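You operate a simulated robot arm through the tools that you are given. There is no shell and no other tool. Be economical: measure what you need, move in short steps, check, and stop when the job is done.

You are at the controls of a simulated robot arm. One attempt, no reset.

JOB
Put two of the potato cakes from the fry bench top on the tandoor top. Put the gram flour box on the machine undershelf. Stack the jar labelled "tamarind" from the hot cupboard top on top of the jar labelled "mango pickle". Close the green tray. Shut the yellow tray. Put one of the masala packs from the dough bench top on the drainer ribs. Any order will do. The green tray goes toward x -1.0, y +0.0, z +0.0 (a direction in the base frame), to its stop. The yellow tray goes toward x -1.0, y +0.0, z +0.0 (a direction in the base frame), to its stop.

It is judged by the outcome, as a careful person would: the job done as asked, and still so three seconds after it is handed in. It fails if anything else is knocked over, pushed out of place, dropped, spilled or broken.

ROBOT AND FRAMES
A 7-joint arm with a vacuum gripper on a trunk, on a base that drives. Base frame: it is fixed to the floor where the robot stands at the start and does not move with it; the origin is under the middle of the robot, x ahead of it, y to its left, z up; the surface under the hand at the start is at about z = 0.9. Units: m, rad, N and s.
With the tool pointing down near the work surface it reaches from about 0.16 to 0.64 m from the robot's upright axis, wherever it stands. Its first joint turns from -2.007 to 2.007 rad. Places, roughly: drainer ribs [2.4, 0.8, 0.9]; garlic paste jar, mango pickle jar, tamarind jar [0.5, -2.75, 1]; gram flour box [2.5, 0.25, 1]; green tray [-0.8, -3.4, 0.6]; machine undershelf [2.6, -0.3, 0.2]; masala pack [-1.25, 1.5, 1]; potato cake (6x6x3 cm) [0.8, 0.5, 0.9]; tandoor top (55x15 cm) [-0.92, -1.26, 0.92]; yellow tray [-0.8, -3.9, 0.6]. Payload 2.55 kg.
Tool frame: the origin (TCP) lies in the middle of the cups' lips, and z points out of the cups. The gripper has 1 cup of 0.044 m across, covering 0.044 by 0.044 m (tool x, y); the bellows give 0.02 m. With the vacuum on, a cup seals on a smooth face that it is pressed against (1 to 4 N); it does not hold porous or soft things. The pull reaches 55 N.
Orientation is that of the tool frame in the base frame, as a unit quaternion [x, y, z, w]. With the cups facing straight down, the tool's x points along the base's -x, its y along +y and its z along -z.

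CONTROLS
- The arm moves only by the tool play_rows. Its argument "plan" is a list of rows, each a list of 6 numbers: the shift along the tool's x, y, z in m, then the turn, a rotation vector about the tool's x, y, z in degrees. In form: [[dx, dy, dz, rx, ry, rz], ...]. A call has 1 to 12 rows; each row is the pose to reach, as a shift and turn from the pose commanded when the call began, along the tool's axes at that moment. "valve" is the vacuum: 1 switches it on, 0 off, set as the call begins (left out, the last holds). Rows are played at 5 a second. More than 0.05 m and 0.15 rad between two rows, or a gripper value outside its range, and nothing of the call is played. A pose out of reach is approached as far as the arm can. The call stops where the force on the tool passes 40 N (or 10 N more than at its start, if that is more) or the arm is blocked; 0.2 s more then pass. The pull builds up within a second once a cup has sealed. Time passes only in rows, and 0.2 s behind the last, so rows that repeat a pose give it time. It gives the time, the measured TCP pose, the force on the tool (base axes) and the pull of the vacuum at its end, in the units of the frame above (readings bear some noise), with the torque about the TCP (base axes, N m) and any sound that the robot's microphone picked up.
- Cameras (640 x 400 px; columns grow to the right, rows downward): "scene" is now at [0.0159, 0.1513, 1.7572]; the picture's right is [-0.33, -0.95, 0.00], its down [-0.68, 0.24, -0.69] and it looks along [0.65, -0.22, -0.72] (base axes); focal length 280 px, centre (320, 200). "wrist" rides on the gripper at [0.081, 0.006, -0.173] in the tool frame; the picture's right is [-0.08, 1.00, 0.00], its down [-0.89, -0.07, -0.45] and it looks along [-0.44, -0.04, 0.90] (tool axes); focal length 256 px, centre (320, 200). There is no depth. A picture from a camera that has moved, and an enlarged one, comes with that camera's place and axes in the base frame and with its lens.
- camera(camera): a new picture of that camera. It takes no simulated time.
- slide_trunk(by): slides the trunk up (or, below 0, down) by that many m; the arm and the scene camera ride with it, the base frame stays. It gives what a move gives, with no picture.
- drive_base(legs): drives the robot by 1 to 6 legs, each [ahead, left, turn to the left] in m, m and rad, along the robot's own axes; the way and the turn of a leg run together, so that a leg with both is an arc; at most 1.5 m and 3.142 rad a leg. The arm and the cameras ride along, it lands a little off, and it stops where it bumps. It gives what a move gives.
- pan_tilt(pan, tilt): turns the head with the scene camera to pan (to the left, within 2.705 rad either way) and tilt (down, from -0.506 to 1.204), counted from straight ahead of the robot. It gives what a move gives.
- inspect(camera, box): a new picture of the part [left, top, right, bottom] of that camera's present view, enlarged. It takes no simulated time.
- hand_in(): hands the job in; it is judged then, once.

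Go step by step. Nothing tells you exact positions but the pictures and the camera data: compare them with the known pose of the tool, close in by small moves and look again before you grip or let go. The budget is 186 turns and 164 pictures, counting those below and the enlarged ones. Unless the task says otherwise, let go and move clear before handing in, and close with one line.

The tools are called after "Request:" as name(argument=value, ...) on one line, values as JSON. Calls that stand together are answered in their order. play_rows: Moves the arm, as the interface text tells. Its arguments: {"type":"object","properties":{"plan":{"type":"array","items":{"type":"array","items":{"type":"number"}}},"valve":{"type":"number"}},"required":["plan"]} The other tools are called the same way: slide_trunk (by) slides the trunk up or down; drive_base (legs) drives the base; pan_tilt (pan, tilt) turns the head that bears the scene camera; camera (camera) takes a picture; inspect (camera, box) takes an enlarged picture of a part of a camera's view; hand_in () hands the job in.

At the start:

```text
time: 0.0
ee_pos: [0.4569, -0.0327, 1.1554]
tool_rot: [-0.001, 1.0, 0.0, 0.001]
ft_force: [-0.3, 0.1, 0.2]
wrist_torque: [0.0, 0.01, 0.0]
pull: 0.0
trunk travel left (down, up): [-0.85, 0.14]
robot x, y, heading: [0.0009, 0.0009, 0.002]
head pan, tilt: [-0.332, 0.81]
```

scene: 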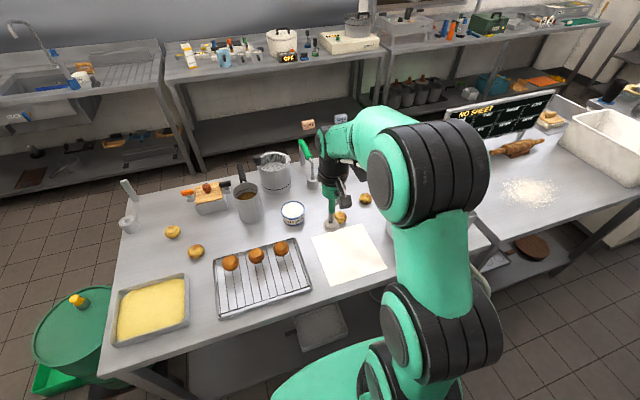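
wrist: 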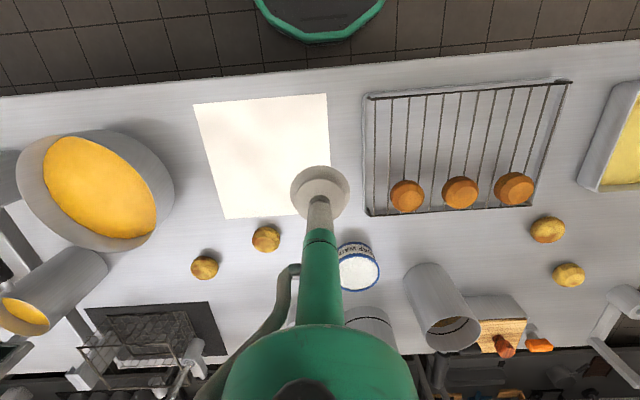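

I see the fry bench ahead, with orange pieces on a rack and paler pieces on the bench. I'll look closer to tell which are the potato cakes.

Request:
inspect(camera="scene", box=[110, 170, 390, 345])

Request:
inspect(camera="wrist", box=[360, 80, 640, 300])

Request:
inspect(camera="scene", box=[0, 0, 400, 180])

```text
2.29 times, centred on (250, 258) of scene
camera zoom: at [0.0159, 0.1513, 1.7572], right [-0.33, -0.95, 0.0], down [-0.68, 0.24, -0.69], along [0.65, -0.22, -0.72], focal length 639 px, centre (480, 69)
```

zoom: 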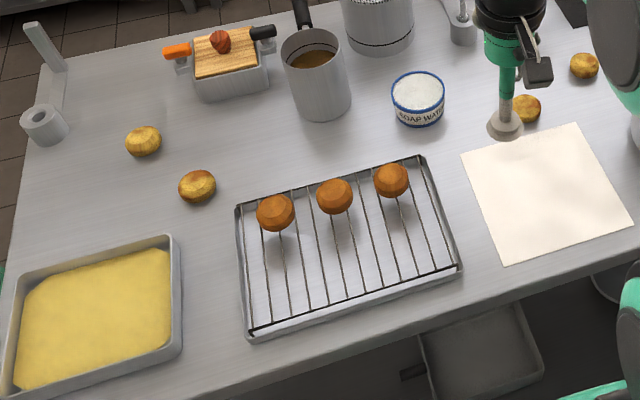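

```text
1.82 times, centred on (500, 190) of wrist
camera zoom: at [0.3765, -0.0262, 1.328], right [0.08, 1.0, 0.0], down [0.89, -0.07, 0.45], along [0.44, -0.04, -0.9], focal length 465 px, centre (-7, 218)
```

zoom: 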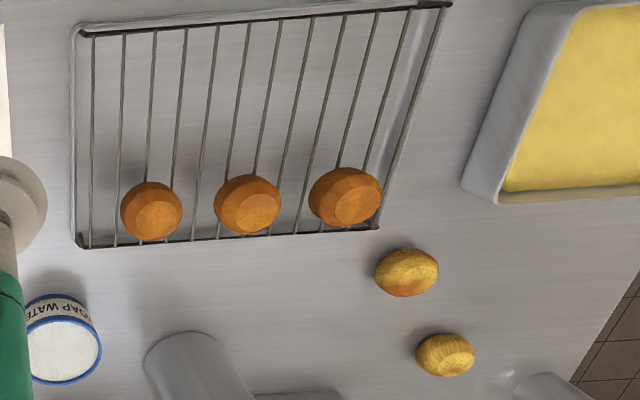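

```text
1.60 times, centred on (200, 90) of scene
camera zoom: at [0.0159, 0.1513, 1.7572], right [-0.33, -0.95, 0.0], down [-0.68, 0.24, -0.69], along [0.65, -0.22, -0.72], focal length 448 px, centre (512, 376)
```

zoom: 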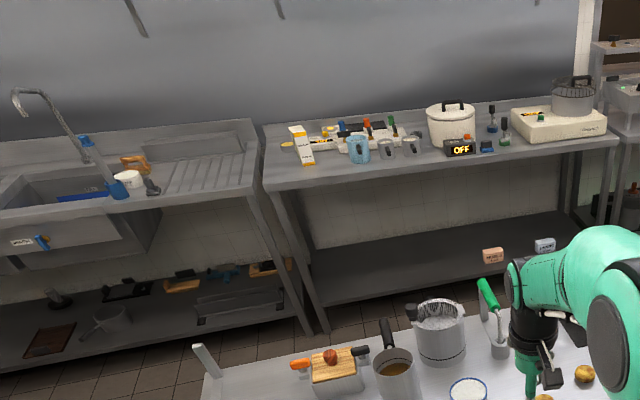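

The pale round ones near (0.67,0.37) and (0.78,0.44) fit the potato cakes. I'll look round the room before planning the drives.

Request:
pan_tilt(pan=1.2, tilt=0.45)

Request:
camera(camera="scene")

Request:
pan_tilt(pan=2.6, tilt=0.45)

Request:
camera(camera="scene")

Request:
pan_tilt(pan=-2.5, tilt=0.45)

Request:
camera(camera="scene")

Request:
pan_tilt(pan=-1.3, tilt=0.4)

Request:
camera(camera="scene")

```text
time: 1.6
ee_pos: [0.4569, -0.0322, 1.1562]
tool_rot: [0.0, 1.0, 0.0, 0.001]
ft_force: [0.9, 0.0, -0.1]
wrist_torque: [-0.01, -0.02, 0.0]
pull: 0.0
trunk travel left (down, up): [-0.85, 0.14]
robot x, y, heading: [-0.0008, -0.0016, -0.001]
head pan, tilt: [1.201, 0.45]
```

```text
158 pictures are left
camera scene: at [-0.0266, 0.2631, 1.7885], right [0.93, -0.36, 0.0], down [-0.16, -0.41, -0.9], along [0.33, 0.84, -0.44], focal length 280 px, centre (320, 200)
```

scene: 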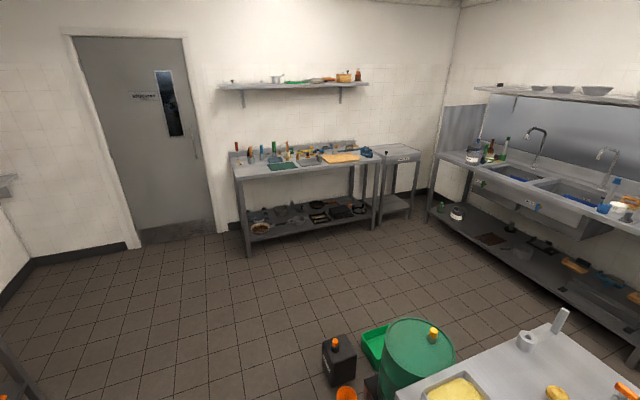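

```text
time: 3.1
ee_pos: [0.458, -0.0324, 1.1557]
tool_rot: [0.0, 1.0, 0.0, 0.0]
ft_force: [0.2, 0.2, -0.1]
wrist_torque: [-0.02, -0.02, 0.01]
pull: 0.1
trunk travel left (down, up): [-0.85, 0.14]
robot x, y, heading: [-0.0002, -0.0002, -0.004]
head pan, tilt: [2.601, 0.45]
```

```text
157 pictures are left
camera scene: at [-0.1387, 0.2249, 1.7885], right [0.52, 0.86, 0.0], down [0.37, -0.22, -0.9], along [-0.77, 0.46, -0.44], focal length 280 px, centre (320, 200)
```

scene: 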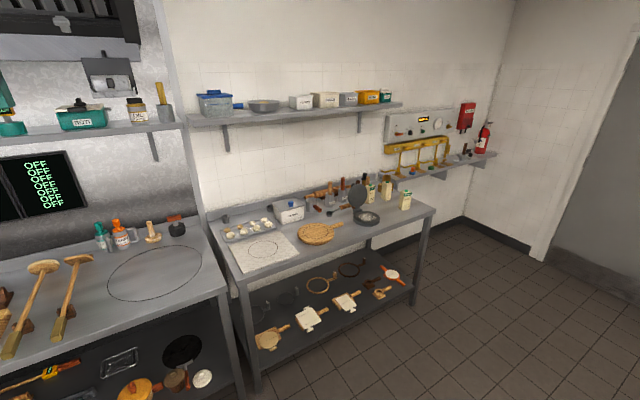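

```text
time: 7.2
ee_pos: [0.4568, -0.0336, 1.1563]
tool_rot: [0.0, 1.0, 0.0, 0.0]
ft_force: [0.3, 0.3, -0.1]
wrist_torque: [0.0, 0.03, 0.0]
pull: 0.1
trunk travel left (down, up): [-0.85, 0.14]
robot x, y, heading: [0.0006, -0.0032, 0.004]
head pan, tilt: [-2.499, 0.45]
```

```text
156 pictures are left
camera scene: at [-0.1335, 0.1224, 1.7885], right [-0.6, 0.8, 0.0], down [0.35, 0.26, -0.9], along [-0.72, -0.54, -0.44], focal length 280 px, centre (320, 200)
```

scene: 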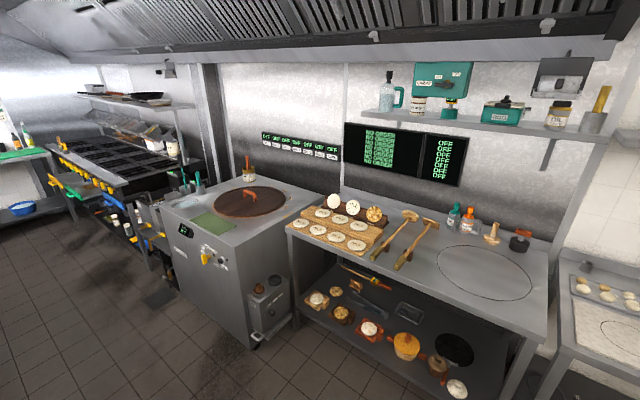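

```text
time: 8.6
ee_pos: [0.4566, -0.033, 1.1553]
tool_rot: [0.0, 1.0, 0.0, 0.0]
ft_force: [0.3, 0.0, -0.2]
wrist_torque: [0.0, -0.01, -0.06]
pull: 0.0
trunk travel left (down, up): [-0.85, 0.14]
robot x, y, heading: [0.0002, -0.0022, 0.001]
head pan, tilt: [-1.3, 0.4]
```

```text
155 pictures are left
camera scene: at [-0.0353, 0.0881, 1.7931], right [-0.96, -0.27, 0.0], down [-0.1, 0.38, -0.92], along [0.25, -0.89, -0.39], focal length 280 px, centre (320, 200)
```

scene: 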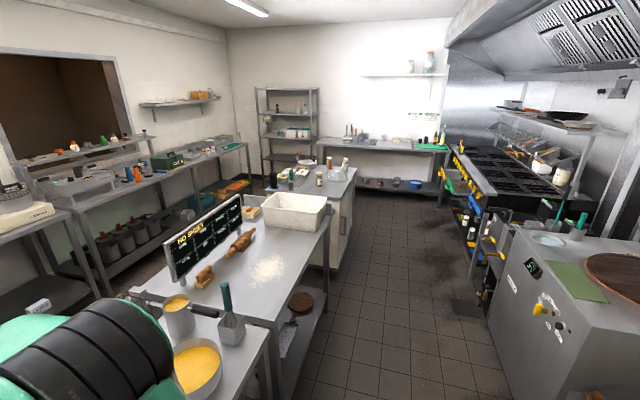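

The layout is clear: aisle on my left-hand side of the room, tandoor at (-0.9,-1.25), dough bench at upper left. I start with the cake near (0.64,-0.15), moving slightly ahead and right.

Request:
drive_base(legs=[[0.05, -0.12, 0]])

Request:
pan_tilt(pan=0.0, tilt=0.9)

Request:
camera(camera="wrist")

Request:
camera(camera="scene")

```text
time: 9.8
ee_pos: [0.5054, -0.1555, 1.1555]
tool_rot: [0.0, 1.0, 0.0, 0.001]
ft_force: [0.0, 0.6, 0.3]
wrist_torque: [0.02, 0.02, -0.01]
pull: 0.0
trunk travel left (down, up): [-0.85, 0.14]
robot x, y, heading: [0.0458, -0.1224, -0.002]
head pan, tilt: [-1.3, 0.4]
```

```text
time: 11.3
ee_pos: [0.5052, -0.1555, 1.1565]
tool_rot: [-0.001, 1.0, 0.0, 0.001]
ft_force: [0.8, 0.2, 0.5]
wrist_torque: [0.0, 0.01, -0.01]
pull: 0.0
trunk travel left (down, up): [-0.85, 0.14]
robot x, y, heading: [0.0527, -0.1206, -0.001]
head pan, tilt: [0.0, 0.901]
```

```text
154 pictures are left
camera wrist: at [0.4256, -0.1483, 1.328], right [0.08, 1.0, 0.0], down [0.89, -0.07, 0.45], along [0.44, -0.04, -0.9], focal length 256 px, centre (320, 200)
```

wrist: 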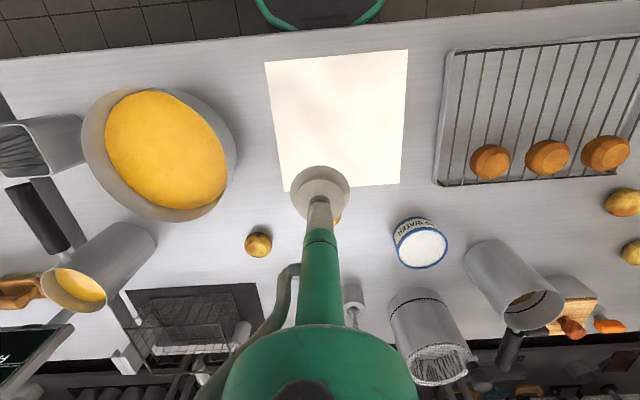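

```text
153 pictures are left
camera scene: at [0.0647, 0.0553, 1.7502], right [0.0, -1.0, 0.0], down [-0.78, 0.0, -0.62], along [0.62, 0.0, -0.78], focal length 280 px, centre (320, 200)
```

scene: 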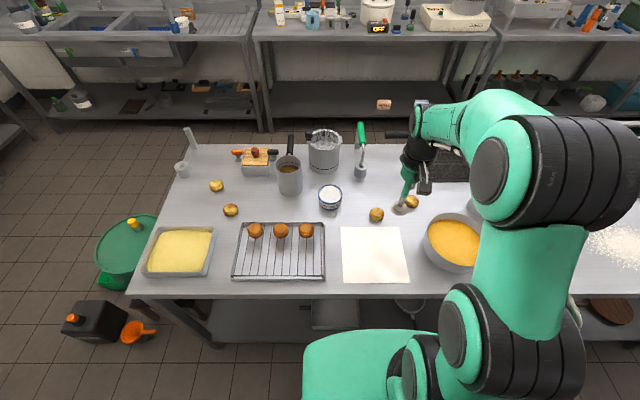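

Cake sits at about (0.65,-0.15), top near 0.93. I move over it and check from above.

Request:
play_rows(plan=[[-0.035, 0.002, 0.03, 0, 0, 0], [-0.07, 0.004, 0.06, 0, 0, 0], [-0.105, 0.005, 0.09, 0, 0, 0], [-0.143, 0.006, 0.12, 0, 0, 0], [-0.143, 0.006, 0.15, 0, 0, 0], [-0.143, 0.006, 0.15, 0, 0, 0]])

Request:
inspect(camera="scene", box=[320, 160, 440, 235])

Request:
camera(camera="wrist")

```text
time: 12.7
ee_pos: [0.6516, -0.149, 1.0059]
tool_rot: [0.0, 1.0, 0.0, 0.0]
ft_force: [-0.2, 0.0, -0.3]
wrist_torque: [-0.01, 0.0, 0.0]
pull: 0.1
trunk travel left (down, up): [-0.85, 0.14]
robot x, y, heading: [0.0524, -0.1186, 0.006]
head pan, tilt: [0.0, 0.901]
```

```text
5.33 times, centred on (380, 198) of scene
camera zoom: at [0.065, 0.0554, 1.7501], right [0.0, -1.0, 0.0], down [-0.78, 0.0, -0.62], along [0.62, 0.0, -0.78], focal length 1492 px, centre (0, 213)
```

zoom: 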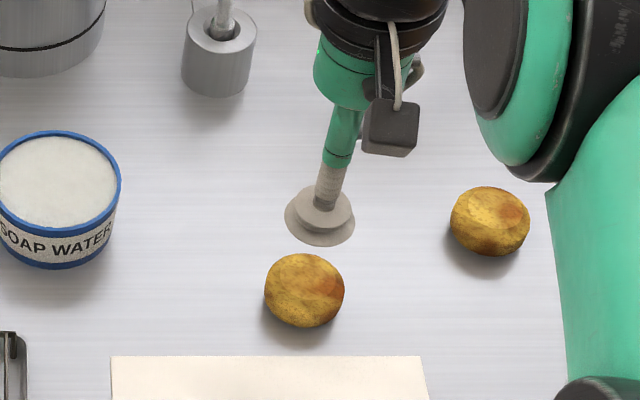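

```text
151 pictures are left
camera wrist: at [0.5706, -0.1418, 1.1776], right [0.08, 1.0, 0.0], down [0.89, -0.07, 0.45], along [0.44, -0.04, -0.9], focal length 256 px, centre (320, 200)
```

wrist: 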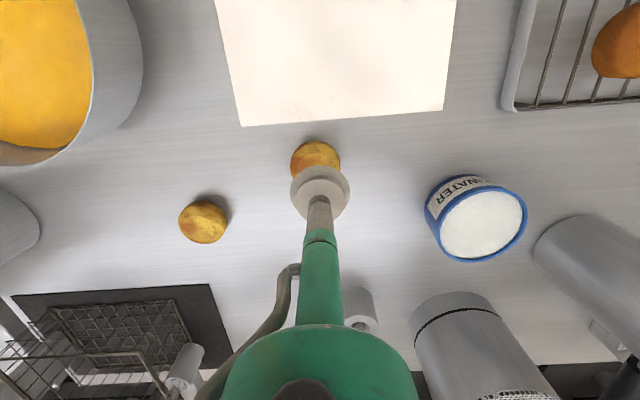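

Cake centre about (0.657,-0.152). I descend onto it with vacuum on.

Request:
play_rows(plan=[[-0.005, -0.003, 0.03, 0, 0, 0], [-0.005, -0.003, 0.055, 0, 0, 0], [-0.005, -0.003, 0.066, 0, 0, 0], [-0.005, -0.003, 0.072, 0, 0, 0], [-0.005, -0.003, 0.078, 0, 0, 0], [-0.005, -0.003, 0.078, 0, 0, 0]], valve=1)

Request:
inspect(camera="scene", box=[320, 160, 440, 235])

```text
time: 14.1
ee_pos: [0.6556, -0.1516, 0.9299]
tool_rot: [0.0, 1.0, 0.0, 0.003]
ft_force: [0.3, 0.8, 9.3]
wrist_torque: [-0.12, -0.18, 0.01]
pull: 54.9
trunk travel left (down, up): [-0.85, 0.14]
robot x, y, heading: [0.0491, -0.1225, -0.005]
head pan, tilt: [0.0, 0.901]
```

```text
5.33 times, centred on (380, 198) of scene
camera zoom: at [0.0626, 0.0557, 1.7503], right [0.0, -1.0, 0.0], down [-0.78, 0.0, -0.62], along [0.62, 0.0, -0.78], focal length 1492 px, centre (0, 213)
```

zoom: 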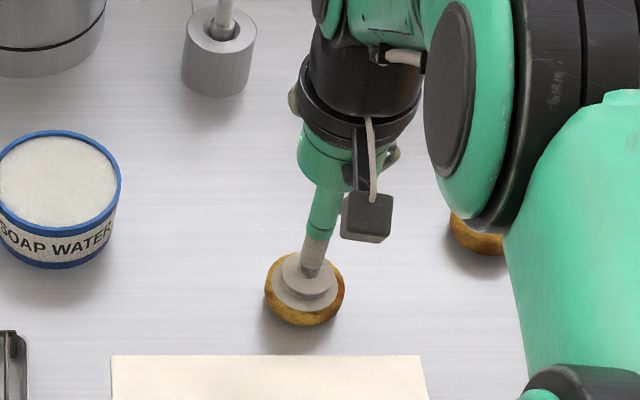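

Sealed on the cake. I lift it, retract, and look.

Request:
play_rows(plan=[[0, 0, -0.02, 0, 0, 0], [0, 0, -0.05, 0, 0, 0], [0, 0, -0.09, 0, 0, 0], [0, 0, -0.13, 0, 0, 0], [0, 0, -0.17, 0, 0, 0], [0.03, 0, -0.21, 0, 0, 0], [0.07, 0, -0.23, 0, 0, 0], [0.115, 0, -0.24, 0, 0, 0], [0.16, 0, -0.25, 0, 0, 0], [0.2, 0, -0.25, 0, 0, 0], [0.24, 0, -0.25, 0, 0, 0], [0.24, 0, -0.25, 0, 0, 0]])

Request:
camera(camera="scene")

```text
time: 16.7
ee_pos: [0.4144, -0.1528, 1.1798]
tool_rot: [0.0, 1.0, 0.0, 0.0]
ft_force: [0.6, 0.5, -1.2]
wrist_torque: [-0.06, -0.08, 0.03]
pull: 54.8
out of reach, approached as far as the arm can: row 4, 5, 6, 7, 8, 9
trunk travel left (down, up): [-0.85, 0.14]
robot x, y, heading: [0.0489, -0.1223, -0.003]
head pan, tilt: [0.0, 0.901]
```

```text
149 pictures are left
camera scene: at [0.0663, 0.0553, 1.7501], right [0.0, -1.0, 0.0], down [-0.78, 0.0, -0.62], along [0.62, 0.0, -0.78], focal length 280 px, centre (320, 200)
```

scene: 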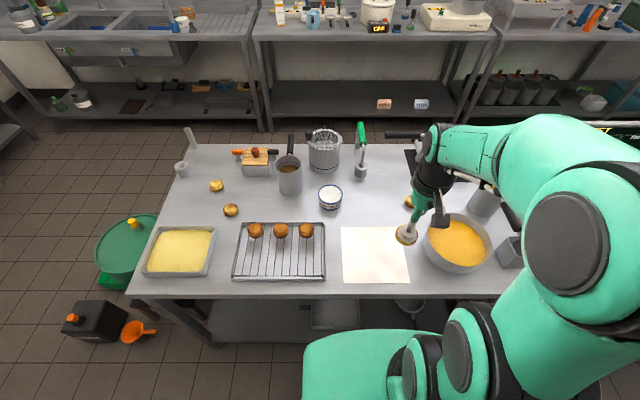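

Holding the cake. I back into the corridor, turn round to face the tandoor side and slide along to it.

Request:
drive_base(legs=[[-0.27, 0, 0], [0, 0, 1.57], [0, 0, 1.57]])

Request:
drive_base(legs=[[0, 1.1, 0]])

Request:
pan_tilt(pan=0.0, tilt=0.8)

Request:
camera(camera="scene")

Request:
camera(camera="wrist")

```text
time: 26.3
ee_pos: [-0.5822, -0.1021, 1.1791]
tool_rot: [1.0, 0.016, 0.0, -0.001]
ft_force: [-0.4, 0.4, -1.6]
wrist_torque: [0.03, 0.12, 0.05]
pull: 55.0
trunk travel left (down, up): [-0.85, 0.14]
robot x, y, heading: [-0.2173, -0.1256, -3.108]
head pan, tilt: [0.0, 0.901]
```

```text
time: 32.0
ee_pos: [-0.5461, -1.2169, 1.1803]
tool_rot: [1.0, 0.018, 0.0, 0.001]
ft_force: [-0.5, -0.3, 0.5]
wrist_torque: [0.0, 0.07, 0.01]
pull: 54.4
trunk travel left (down, up): [-0.85, 0.14]
robot x, y, heading: [-0.1796, -1.235, -3.104]
head pan, tilt: [0.0, 0.901]
```

```text
time: 32.7
ee_pos: [-0.5452, -1.217, 1.1798]
tool_rot: [1.0, 0.019, 0.0, -0.001]
ft_force: [-0.2, 0.0, -0.7]
wrist_torque: [0.04, 0.1, 0.03]
pull: 54.1
trunk travel left (down, up): [-0.85, 0.14]
robot x, y, heading: [-0.1824, -1.2361, -3.105]
head pan, tilt: [0.0, 0.799]
```

```text
148 pictures are left
camera scene: at [-0.1939, -1.4104, 1.758], right [-0.04, 1.0, 0.0], down [0.72, 0.03, -0.7], along [-0.7, -0.03, -0.72], focal length 280 px, centre (320, 200)
```

scene: 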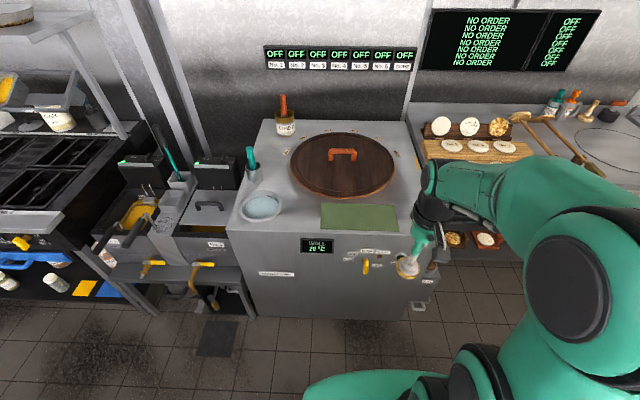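

```text
147 pictures are left
camera wrist: at [-0.4647, -1.2195, 1.3528], right [-0.04, -1.0, 0.0], down [-0.89, 0.04, 0.45], along [-0.45, 0.02, -0.9], focal length 256 px, centre (320, 200)
```

wrist: 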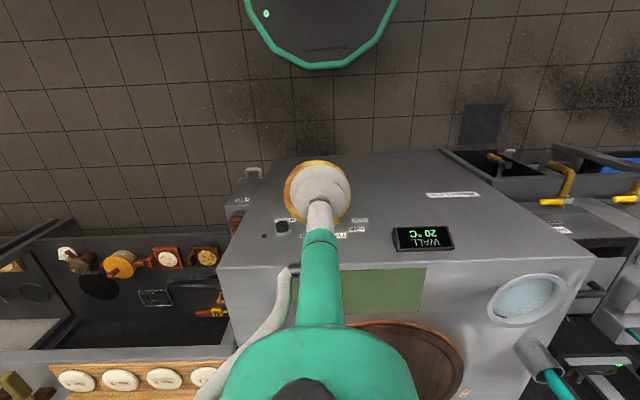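

The mat on the tandoor front is centred at about (-0.92,-1.28). A closer look tells whether it's a marking or a loose cloth.

Request:
inspect(camera="scene", box=[230, 120, 430, 260])

```text
2.86 times, centred on (330, 190) of scene
camera zoom: at [-0.1939, -1.4104, 1.758], right [-0.04, 1.0, 0.0], down [0.72, 0.03, -0.7], along [-0.7, -0.03, -0.72], focal length 799 px, centre (291, 229)
```

zoom: 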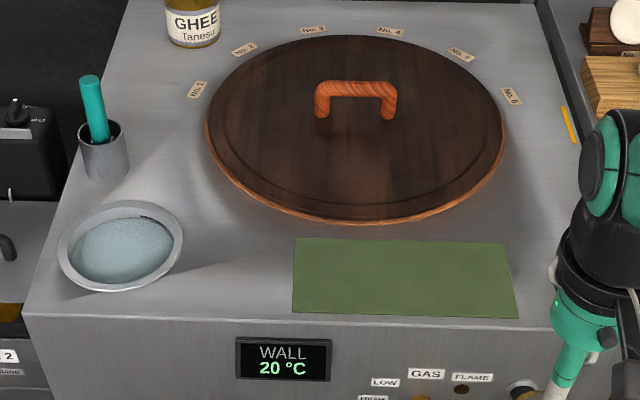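

The mat is a flat patch, safe to place on, spanning about x −0.99..−0.845. I drive closer and move above its left half.

Request:
drive_base(legs=[[0.2, 0.1, 0]])

Request:
camera(camera="scene")

```text
time: 34.4
ee_pos: [-0.7421, -1.3278, 1.1808]
tool_rot: [1.0, 0.021, 0.0, 0.0]
ft_force: [0.8, -0.5, -0.5]
wrist_torque: [0.06, 0.05, 0.04]
pull: 55.1
trunk travel left (down, up): [-0.85, 0.14]
robot x, y, heading: [-0.376, -1.345, -3.099]
head pan, tilt: [0.0, 0.799]
```

```text
145 pictures are left
camera scene: at [-0.3903, -1.5213, 1.758], right [-0.04, 1.0, 0.0], down [0.72, 0.03, -0.7], along [-0.7, -0.03, -0.72], focal length 280 px, centre (320, 200)
```

scene: 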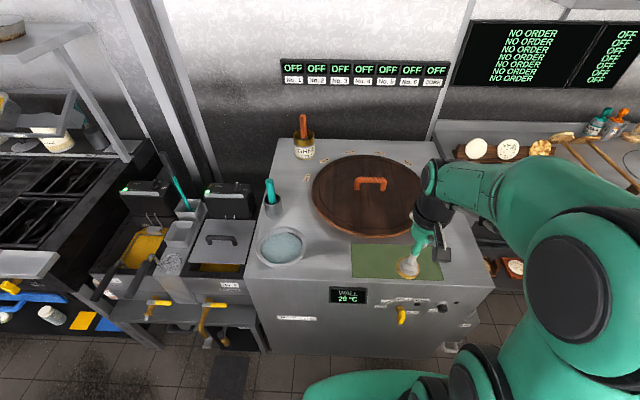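

Mat centre confirmed at (-0.92,-1.287). Moving to (-0.918,-1.352) and lowering to just above.

Request:
play_rows(plan=[[-0.045, 0.004, 0.0, 0, 0, 0], [-0.09, 0.008, 0.0, 0, 0, 0], [-0.135, 0.012, 0.01, 0, 0, 0], [-0.177, 0.017, 0.03, 0, 0, 0], [-0.177, 0.017, 0.08, 0, 0, 0], [-0.177, 0.017, 0.13, 0, 0, 0], [-0.177, 0.017, 0.17, 0, 0, 0], [-0.177, 0.017, 0.2, 0, 0, 0], [-0.177, 0.017, 0.2, 0, 0, 0]])

Request:
inspect(camera="scene", box=[300, 190, 480, 310])

```text
time: 36.4
ee_pos: [-0.9194, -1.3547, 0.9834]
tool_rot: [1.0, 0.021, -0.001, 0.0]
ft_force: [-0.3, -0.1, -0.1]
wrist_torque: [0.0, 0.07, 0.02]
pull: 54.8
out of reach, approached as far as the arm can: row 2, 3, 4
trunk travel left (down, up): [-0.85, 0.14]
robot x, y, heading: [-0.3751, -1.3476, -3.099]
head pan, tilt: [0.0, 0.799]
```

```text
3.33 times, centred on (390, 250) of scene
camera zoom: at [-0.3894, -1.521, 1.7581], right [-0.04, 1.0, 0.0], down [0.72, 0.03, -0.7], along [-0.7, -0.03, -0.72], focal length 932 px, centre (87, 33)
```

zoom: 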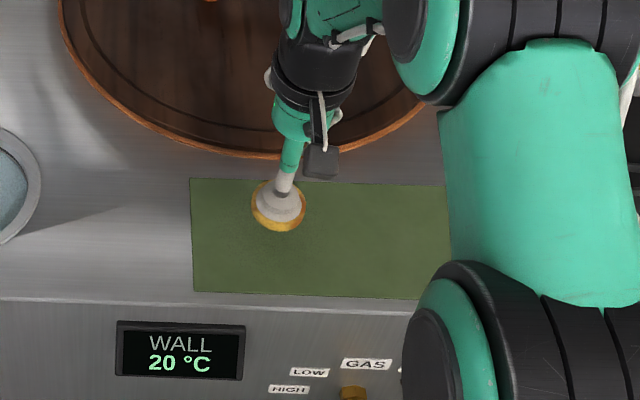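

Hovering about 3 cm above the mat. Lower to contact in fine steps.

Request:
play_rows(plan=[[0, 0, 0.015, 0, 0, 0], [0, 0, 0.022, 0, 0, 0], [0, 0, 0.027, 0, 0, 0], [0, 0, 0.032, 0, 0, 0]])

```text
time: 37.4
ee_pos: [-0.9193, -1.3529, 0.9528]
tool_rot: [1.0, 0.022, -0.003, 0.0]
ft_force: [6.7, -0.5, 16.7]
wrist_torque: [0.08, 0.18, -0.02]
pull: 54.7
trunk travel left (down, up): [-0.85, 0.14]
robot x, y, heading: [-0.3757, -1.3478, -3.1]
head pan, tilt: [0.0, 0.799]
```

Contact made. Release with vacuum off, wait, then rise.

Request:
play_rows(plan=[[0, 0, -0.004, 0, 0, 0], [0, 0, -0.004, 0, 0, 0], [0, 0, -0.004, 0, 0, 0], [0, 0, -0.004, 0, 0, 0], [0, 0, -0.004, 0, 0, 0], [0, 0, -0.015, 0, 0, 0], [0, 0, -0.04, 0, 0, 0], [0, 0, -0.08, 0, 0, 0], [0, 0, -0.12, 0, 0, 0], [0.03, 0, -0.16, 0, 0, 0], [0.07, 0, -0.19, 0, 0, 0]], valve=0)

Request:
play_rows(plan=[[0.04, 0, -0.02, 0, 0, 0], [0.08, 0, -0.04, 0, 0, 0], [0.11, 0, -0.04, 0, 0, 0]])

Request:
camera(camera="scene")

```text
time: 39.8
ee_pos: [-0.847, -1.3493, 1.1379]
tool_rot: [1.0, 0.022, 0.0, 0.0]
ft_force: [-0.6, -0.2, -0.5]
wrist_torque: [0.03, 0.01, 0.01]
pull: 0.1
trunk travel left (down, up): [-0.85, 0.14]
robot x, y, heading: [-0.3784, -1.3398, -3.098]
head pan, tilt: [0.0, 0.799]
```

```text
time: 40.6
ee_pos: [-0.7358, -1.3422, 1.1779]
tool_rot: [1.0, 0.021, -0.001, 0.0]
ft_force: [0.2, -0.6, -0.9]
wrist_torque: [0.0, 0.01, -0.01]
pull: 0.0
trunk travel left (down, up): [-0.85, 0.14]
robot x, y, heading: [-0.3769, -1.3403, -3.098]
head pan, tilt: [0.0, 0.799]
```

```text
143 pictures are left
camera scene: at [-0.3885, -1.5208, 1.758], right [-0.04, 1.0, 0.0], down [0.72, 0.03, -0.7], along [-0.7, -0.03, -0.72], focal length 280 px, centre (320, 200)
```

scene: 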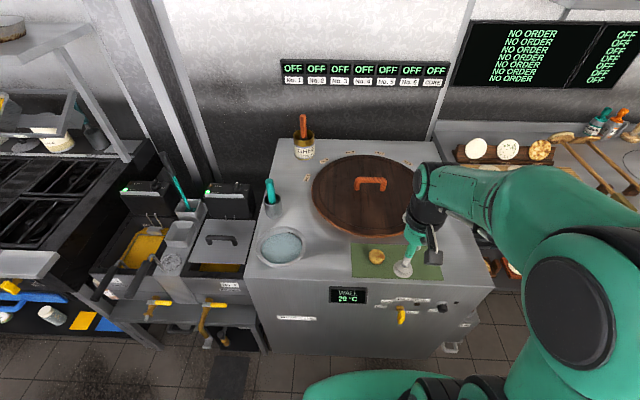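

First cake rests on the tandoor. Going back for the second, the one near (0.667,0.367).

Request:
drive_base(legs=[[-0.18, 0, 0], [0, -1.2, 0], [0, 0, 1.55], [0, 0, 1.55]])

Request:
pan_tilt(pan=0.0, tilt=0.9)

Request:
camera(camera="scene")

```text
time: 55.4
ee_pos: [0.1017, -0.1309, 1.1776]
tool_rot: [-0.029, 1.0, 0.0, 0.0]
ft_force: [0.6, 0.2, -0.1]
wrist_torque: [0.0, 0.01, 0.0]
pull: 0.0
trunk travel left (down, up): [-0.85, 0.14]
robot x, y, heading: [-0.2587, -0.1368, 0.057]
head pan, tilt: [0.0, 0.799]
```

```text
time: 56.1
ee_pos: [0.1015, -0.1321, 1.1788]
tool_rot: [-0.03, 1.0, 0.0, 0.0]
ft_force: [0.6, -0.2, 0.5]
wrist_torque: [0.01, 0.0, -0.01]
pull: 0.1
trunk travel left (down, up): [-0.85, 0.14]
robot x, y, heading: [-0.2606, -0.1382, 0.058]
head pan, tilt: [0.0, 0.901]
```

```text
142 pictures are left
camera scene: at [-0.2531, 0.042, 1.7502], right [0.06, -1.0, 0.0], down [-0.78, -0.05, -0.62], along [0.62, 0.04, -0.78], focal length 280 px, centre (320, 200)
```

scene: 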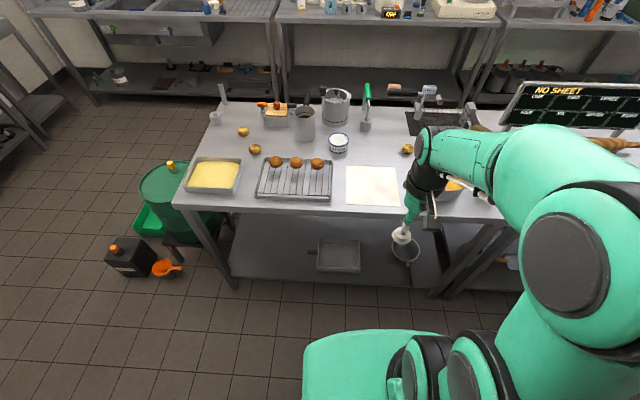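

Straighten heading, slide left and approach the bench opposite the cake.

Request:
drive_base(legs=[[0, 0, -0.058], [0, 0.47, 0], [0.31, 0, 0]])

Request:
camera(camera="scene")

Request:
camera(camera="wrist")

```text
time: 60.9
ee_pos: [0.4149, 0.2988, 1.1786]
tool_rot: [0.001, 1.0, -0.001, 0.001]
ft_force: [0.2, 0.0, -0.4]
wrist_torque: [0.02, -0.01, 0.0]
pull: 0.0
trunk travel left (down, up): [-0.85, 0.14]
robot x, y, heading: [0.0539, 0.3159, -0.0]
head pan, tilt: [0.0, 0.901]
```

```text
141 pictures are left
camera scene: at [0.0714, 0.4939, 1.7501], right [0.0, -1.0, 0.0], down [-0.78, 0.0, -0.62], along [0.62, 0.0, -0.78], focal length 280 px, centre (320, 200)
```

scene: 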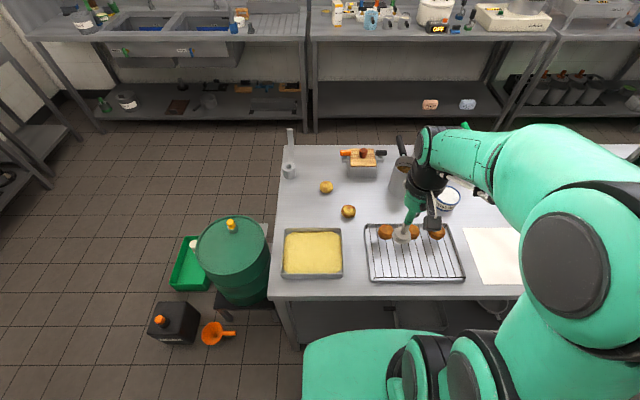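

```text
140 pictures are left
camera wrist: at [0.3349, 0.3055, 1.3509], right [0.08, 1.0, 0.0], down [0.89, -0.07, 0.45], along [0.44, -0.04, -0.9], focal length 256 px, centre (320, 200)
```

wrist: 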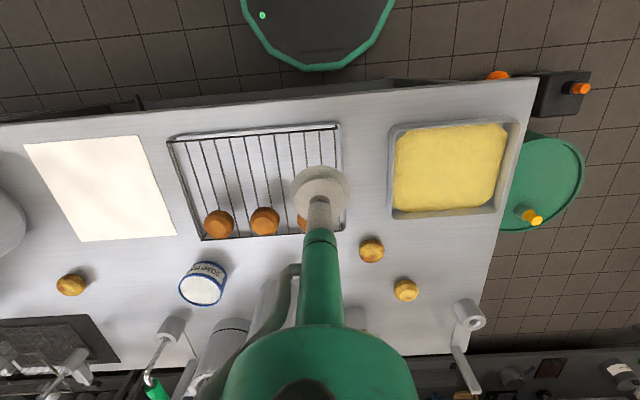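

Cake A is at about (0.67,0.386). I move above it.

Request:
play_rows(plan=[[-0.045, 0.015, 0.01, 0, 0, 0], [-0.09, 0.03, 0.03, 0, 0, 0], [-0.13, 0.045, 0.06, 0, 0, 0], [-0.17, 0.06, 0.09, 0, 0, 0], [-0.21, 0.075, 0.12, 0, 0, 0], [-0.252, 0.087, 0.14, 0, 0, 0], [-0.252, 0.087, 0.17, 0, 0, 0], [-0.252, 0.087, 0.17, 0, 0, 0]])

Request:
inspect(camera="scene", box=[300, 165, 420, 240])

Request:
camera(camera="wrist")

```text
refused: row 2 steps farther than a row can; nothing moved
```

```text
5.33 times, centred on (360, 202) of scene
camera zoom: at [0.0714, 0.4939, 1.7501], right [0.0, -1.0, 0.0], down [-0.78, 0.0, -0.62], along [0.62, 0.0, -0.78], focal length 1492 px, centre (107, 187)
```

zoom: 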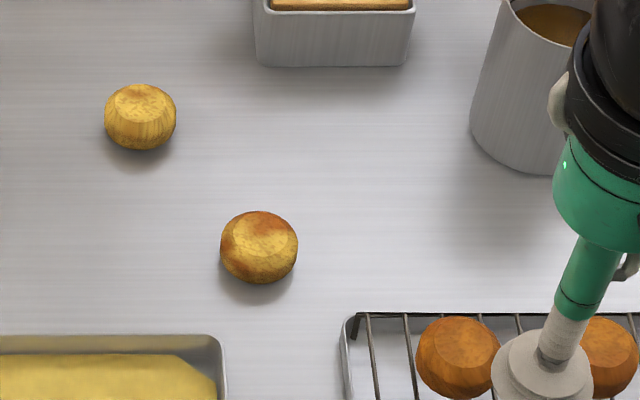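

```text
138 pictures are left
camera wrist: at [0.3349, 0.3055, 1.3509], right [0.08, 1.0, 0.0], down [0.89, -0.07, 0.45], along [0.44, -0.04, -0.9], focal length 256 px, centre (320, 200)
```

wrist: 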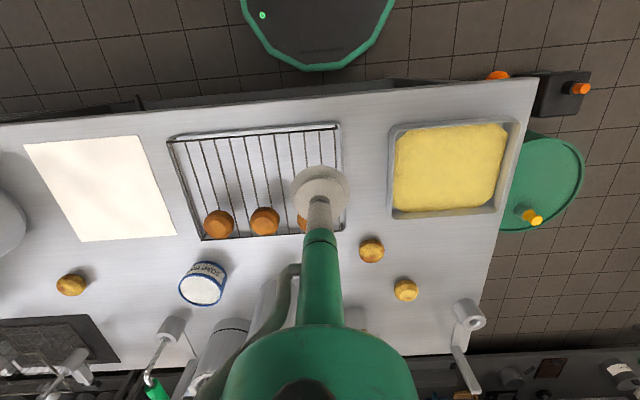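

Step limit exceeded; I resend with smaller steps toward (0.672,0.385).

Request:
play_rows(plan=[[-0.035, 0.012, 0.02, 0, 0, 0], [-0.07, 0.024, 0.04, 0, 0, 0], [-0.105, 0.036, 0.06, 0, 0, 0], [-0.14, 0.048, 0.08, 0, 0, 0], [-0.175, 0.06, 0.1, 0, 0, 0], [-0.21, 0.072, 0.12, 0, 0, 0], [-0.24, 0.082, 0.14, 0, 0, 0], [-0.257, 0.087, 0.17, 0, 0, 0], [-0.257, 0.087, 0.19, 0, 0, 0], [-0.257, 0.087, 0.19, 0, 0, 0]])

Request:
inspect(camera="scene", box=[300, 165, 420, 240])

Request:
camera(camera="wrist")

```text
time: 63.1
ee_pos: [0.6726, 0.3822, 0.9867]
tool_rot: [0.001, 1.0, 0.0, 0.0]
ft_force: [-0.7, 0.1, -0.6]
wrist_torque: [0.03, -0.02, -0.01]
pull: 0.1
trunk travel left (down, up): [-0.85, 0.14]
robot x, y, heading: [0.0561, 0.316, -0.003]
head pan, tilt: [0.0, 0.901]
```

```text
5.33 times, centred on (360, 202) of scene
camera zoom: at [0.0709, 0.4939, 1.7501], right [0.0, -1.0, 0.0], down [-0.78, 0.0, -0.62], along [0.62, 0.0, -0.78], focal length 1492 px, centre (107, 187)
```

zoom: 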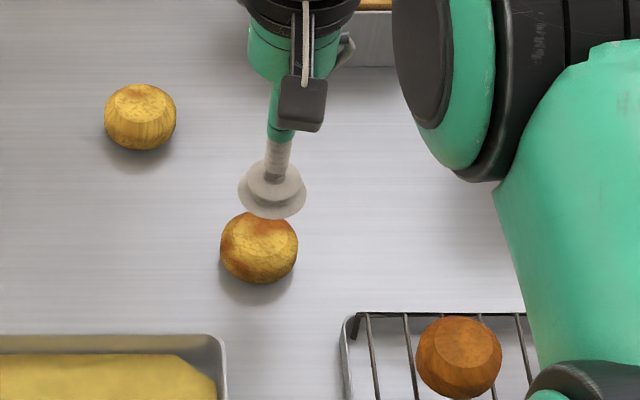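

```text
136 pictures are left
camera wrist: at [0.5914, 0.3902, 1.1589], right [0.08, 1.0, 0.0], down [0.89, -0.07, 0.45], along [0.44, -0.04, -0.9], focal length 256 px, centre (320, 200)
```

wrist: 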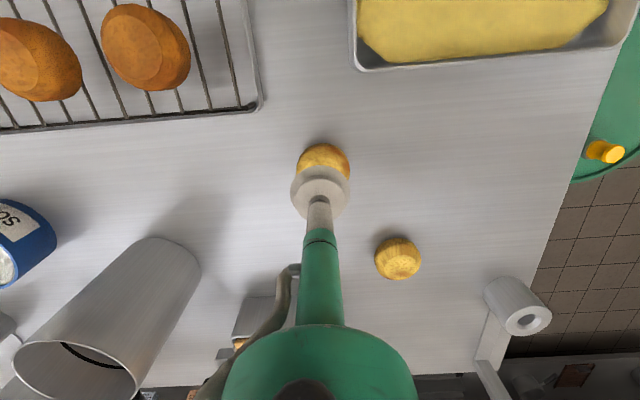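

Small correction of +5 mm in y, then descend with vacuum on.

Request:
play_rows(plan=[[0, 0.005, 0.03, 0, 0, 0], [0, 0.005, 0.045, 0, 0, 0], [0, 0.005, 0.05, 0, 0, 0], [0, 0.005, 0.054, 0, 0, 0], [0, 0.005, 0.058, 0, 0, 0], [0, 0.005, 0.058, 0, 0, 0]], valve=1)

```text
time: 64.5
ee_pos: [0.6709, 0.388, 0.929]
tool_rot: [0.002, 1.0, -0.001, 0.0]
ft_force: [0.1, -0.3, 0.1]
wrist_torque: [0.01, -0.04, -0.02]
pull: 0.0
trunk travel left (down, up): [-0.85, 0.14]
robot x, y, heading: [0.0506, 0.316, -0.008]
head pan, tilt: [0.0, 0.901]
```

No contact yet at 0.929; I continue down in small steps.

Request:
play_rows(plan=[[0, 0, 0.003, 0, 0, 0], [0, 0, 0.006, 0, 0, 0], [0, 0, 0.008, 0, 0, 0], [0, 0, 0.008, 0, 0, 0], [0, 0, 0.008, 0, 0, 0]])

Request:
inspect(camera="scene", box=[300, 165, 420, 240])

```text
time: 65.7
ee_pos: [0.6723, 0.3895, 0.9233]
tool_rot: [0.001, 1.0, 0.0, 0.001]
ft_force: [0.4, -1.4, 0.8]
wrist_torque: [-0.11, -0.22, -0.06]
pull: 54.9
trunk travel left (down, up): [-0.85, 0.14]
robot x, y, heading: [0.0528, 0.3164, -0.005]
head pan, tilt: [0.0, 0.901]
```

```text
5.33 times, centred on (360, 202) of scene
camera zoom: at [0.0703, 0.4938, 1.7501], right [0.0, -1.0, 0.0], down [-0.78, 0.0, -0.62], along [0.62, 0.0, -0.78], focal length 1492 px, centre (107, 187)
```

zoom: 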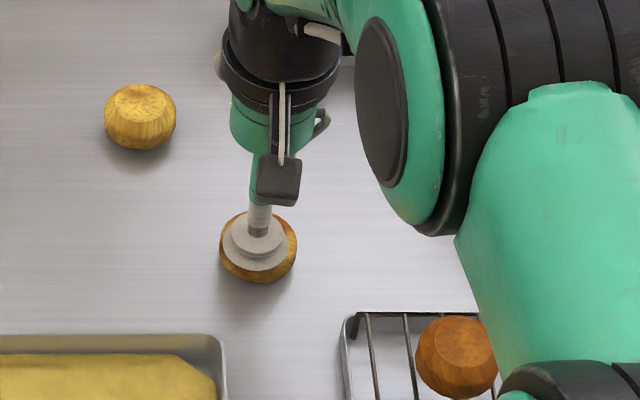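

Sealed. Lift, retract, then drive back and turn.

Request:
play_rows(plan=[[0, 0, -0.02, 0, 0, 0], [0, 0, -0.05, 0, 0, 0], [0, 0, -0.09, 0, 0, 0], [0, 0, -0.13, 0, 0, 0], [0.03, 0, -0.17, 0, 0, 0], [0.06, 0, -0.2, 0, 0, 0], [0.1, 0, -0.22, 0, 0, 0], [0.14, 0, -0.24, 0, 0, 0], [0.18, 0, -0.25, 0, 0, 0], [0.22, 0, -0.25, 0, 0, 0], [0.26, 0, -0.25, 0, 0, 0]])

Request:
drive_base(legs=[[-0.27, 0, 0], [0, 0, 1.57], [0, 0, 1.57]])

Request:
drive_base(legs=[[0, 1.45, 0]])

Request:
pan_tilt(pan=0.0, tilt=0.8)

Request:
camera(camera="scene")

```text
time: 68.1
ee_pos: [0.4083, 0.3855, 1.1724]
tool_rot: [0.002, 1.0, 0.0, 0.0]
ft_force: [0.1, 0.8, 0.2]
wrist_torque: [0.05, -0.03, 0.03]
pull: 0.0
out of reach, approached as far as the arm can: row 4, 5, 6, 7, 8
trunk travel left (down, up): [-0.85, 0.14]
robot x, y, heading: [0.0552, 0.318, -0.006]
head pan, tilt: [0.0, 0.901]
```

```text
time: 77.8
ee_pos: [-0.5662, 0.2322, 1.1721]
tool_rot: [1.0, 0.02, 0.0, 0.001]
ft_force: [-0.5, 0.4, -0.6]
wrist_torque: [-0.02, 0.0, 0.02]
pull: 0.0
trunk travel left (down, up): [-0.85, 0.14]
robot x, y, heading: [-0.2118, 0.3186, -3.106]
head pan, tilt: [0.0, 0.901]
```

```text
time: 85.1
ee_pos: [-0.4806, -1.2469, 1.1728]
tool_rot: [0.999, 0.037, 0.001, 0.0]
ft_force: [0.0, 0.1, -0.3]
wrist_torque: [0.01, -0.01, 0.01]
pull: 0.2
trunk travel left (down, up): [-0.85, 0.14]
robot x, y, heading: [-0.1322, -1.1461, -3.068]
head pan, tilt: [0.0, 0.901]
```

```text
time: 85.8
ee_pos: [-0.4813, -1.2456, 1.1726]
tool_rot: [0.999, 0.037, 0.0, 0.0]
ft_force: [0.3, 0.2, 0.8]
wrist_torque: [-0.02, 0.02, 0.03]
pull: 0.0
trunk travel left (down, up): [-0.85, 0.14]
robot x, y, heading: [-0.1327, -1.1504, -3.067]
head pan, tilt: [0.0, 0.799]
```

```text
134 pictures are left
camera scene: at [-0.1403, -1.327, 1.758], right [-0.07, 1.0, 0.0], down [0.72, 0.05, -0.7], along [-0.69, -0.05, -0.72], focal length 280 px, centre (320, 200)
```

scene: 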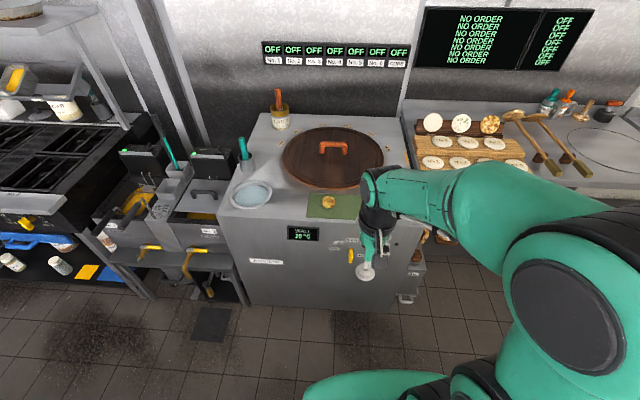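

The cake came loose during the lift (pull 0). I look back at the bench to see where it lies.

Request:
pan_tilt(pan=-2.1, tilt=0.35)

Request:
camera(camera="scene")

```text
time: 87.8
ee_pos: [-0.4809, -1.2478, 1.1705]
tool_rot: [0.999, 0.037, 0.0, 0.001]
ft_force: [-1.0, -0.3, 0.6]
wrist_torque: [0.0, 0.0, 0.0]
pull: 0.1
trunk travel left (down, up): [-0.85, 0.14]
robot x, y, heading: [-0.132, -1.1488, -3.069]
head pan, tilt: [-2.1, 0.351]
```

```text
133 pictures are left
camera scene: at [-0.0189, -1.2375, 1.7977], right [0.9, -0.44, 0.0], down [-0.15, -0.31, -0.94], along [0.41, 0.84, -0.34], focal length 280 px, centre (320, 200)
```

scene: 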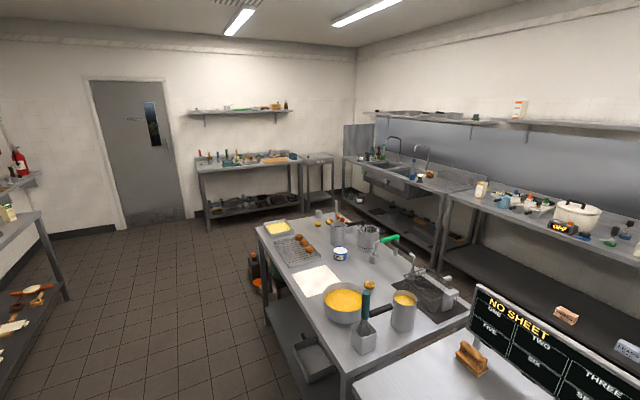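

Request:
inspect(camera="scene", box=[250, 190, 430, 310])

```text
3.33 times, centred on (340, 250) of scene
camera zoom: at [-0.0189, -1.2375, 1.7977], right [0.9, -0.44, 0.0], down [-0.15, -0.31, -0.94], along [0.41, 0.84, -0.34], focal length 932 px, centre (253, 33)
```

zoom: 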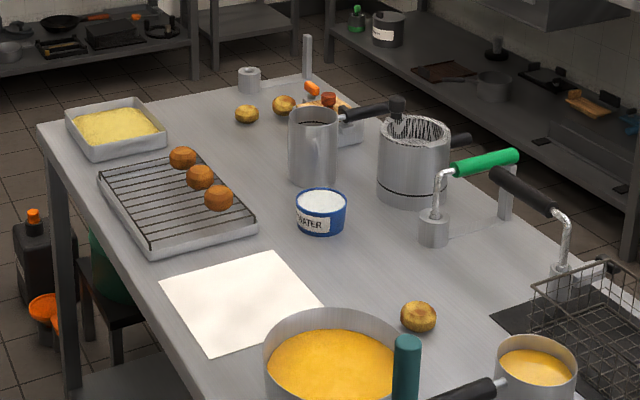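

The cake dropped back upright on the bench near its place, nothing harmed. I return for it, and will press a bit firmer and lift gentler.

Request:
drive_base(legs=[[0, 0, -0.074], [-0.1, 0, 0], [0, -1.45, 0], [0, 0, 1.57], [0, 0, 1.57]])

Request:
pan_tilt(pan=0.0, tilt=0.9)

Request:
camera(camera="scene")

```text
time: 103.7
ee_pos: [0.3083, 0.3503, 1.1722]
tool_rot: [-0.012, 1.0, 0.0, 0.001]
ft_force: [0.6, -0.6, -0.8]
wrist_torque: [0.0, 0.01, -0.04]
pull: 0.0
trunk travel left (down, up): [-0.85, 0.14]
robot x, y, heading: [-0.043, 0.2696, 0.024]
head pan, tilt: [-2.1, 0.351]
```

```text
time: 105.7
ee_pos: [0.3087, 0.3496, 1.1731]
tool_rot: [-0.013, 1.0, 0.0, 0.0]
ft_force: [-1.3, -0.8, 0.0]
wrist_torque: [0.0, 0.0, -0.03]
pull: 0.0
trunk travel left (down, up): [-0.85, 0.14]
robot x, y, heading: [-0.0466, 0.2731, 0.022]
head pan, tilt: [0.0, 0.901]
```

```text
131 pictures are left
camera scene: at [-0.0341, 0.4481, 1.7501], right [0.02, -1.0, 0.0], down [-0.78, -0.02, -0.62], along [0.62, 0.01, -0.78], focal length 280 px, centre (320, 200)
```

scene: 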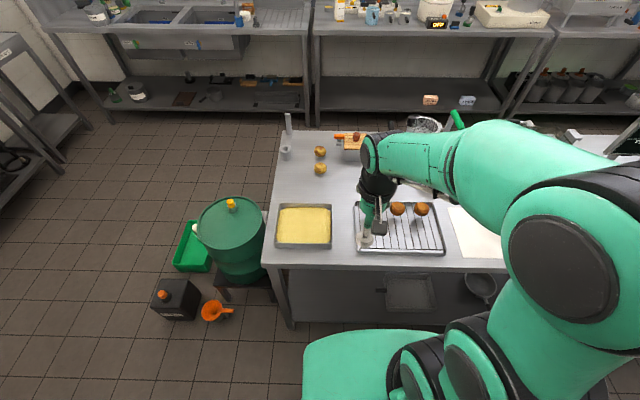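

The dropped cake now lies at about (0.89,0.46), out of reach; the other is at (0.78,0.45). I'll instead take the one at (0.71,-0.29), which is within reach.

Request:
drive_base(legs=[[0, 0, -0.022], [0, -0.52, 0]])

Request:
drive_base(legs=[[0.11, 0, 0]])

Request:
camera(camera="scene")

Request:
camera(camera="wrist")

```text
time: 109.0
ee_pos: [0.3113, -0.1695, 1.1719]
tool_rot: [-0.001, 1.0, 0.0, -0.001]
ft_force: [-0.6, -0.3, -0.8]
wrist_torque: [0.05, 0.0, -0.03]
pull: 0.1
trunk travel left (down, up): [-0.85, 0.14]
robot x, y, heading: [-0.0444, -0.2365, 0.001]
head pan, tilt: [0.0, 0.901]
```

```text
time: 110.2
ee_pos: [0.4188, -0.1696, 1.1718]
tool_rot: [0.0, 1.0, 0.0, 0.0]
ft_force: [0.5, -0.3, -0.8]
wrist_torque: [-0.02, 0.02, 0.0]
pull: 0.2
trunk travel left (down, up): [-0.85, 0.14]
robot x, y, heading: [0.0653, -0.2418, 0.002]
head pan, tilt: [0.0, 0.901]
```

```text
130 pictures are left
camera scene: at [0.0797, -0.0625, 1.7501], right [0.0, -1.0, 0.0], down [-0.78, 0.0, -0.62], along [0.62, 0.0, -0.78], focal length 280 px, centre (320, 200)
```

scene: 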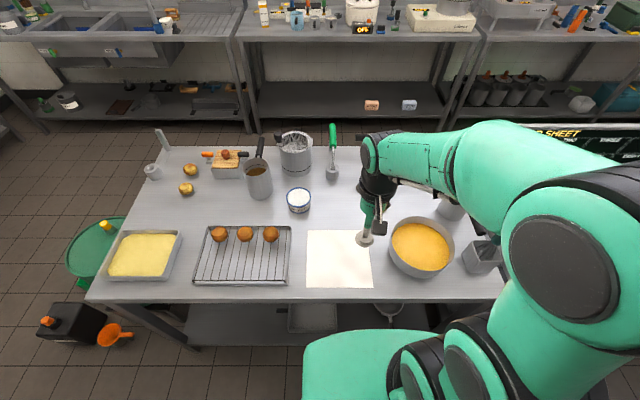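

```text
129 pictures are left
camera wrist: at [0.3389, -0.1619, 1.3445], right [0.08, 1.0, 0.0], down [0.89, -0.07, 0.45], along [0.44, -0.04, -0.9], focal length 256 px, centre (320, 200)
```

wrist: 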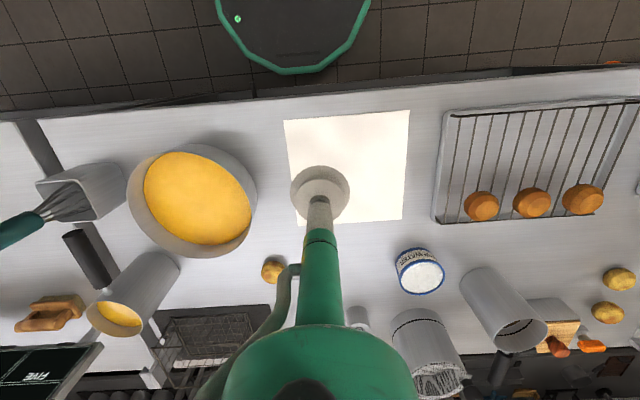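

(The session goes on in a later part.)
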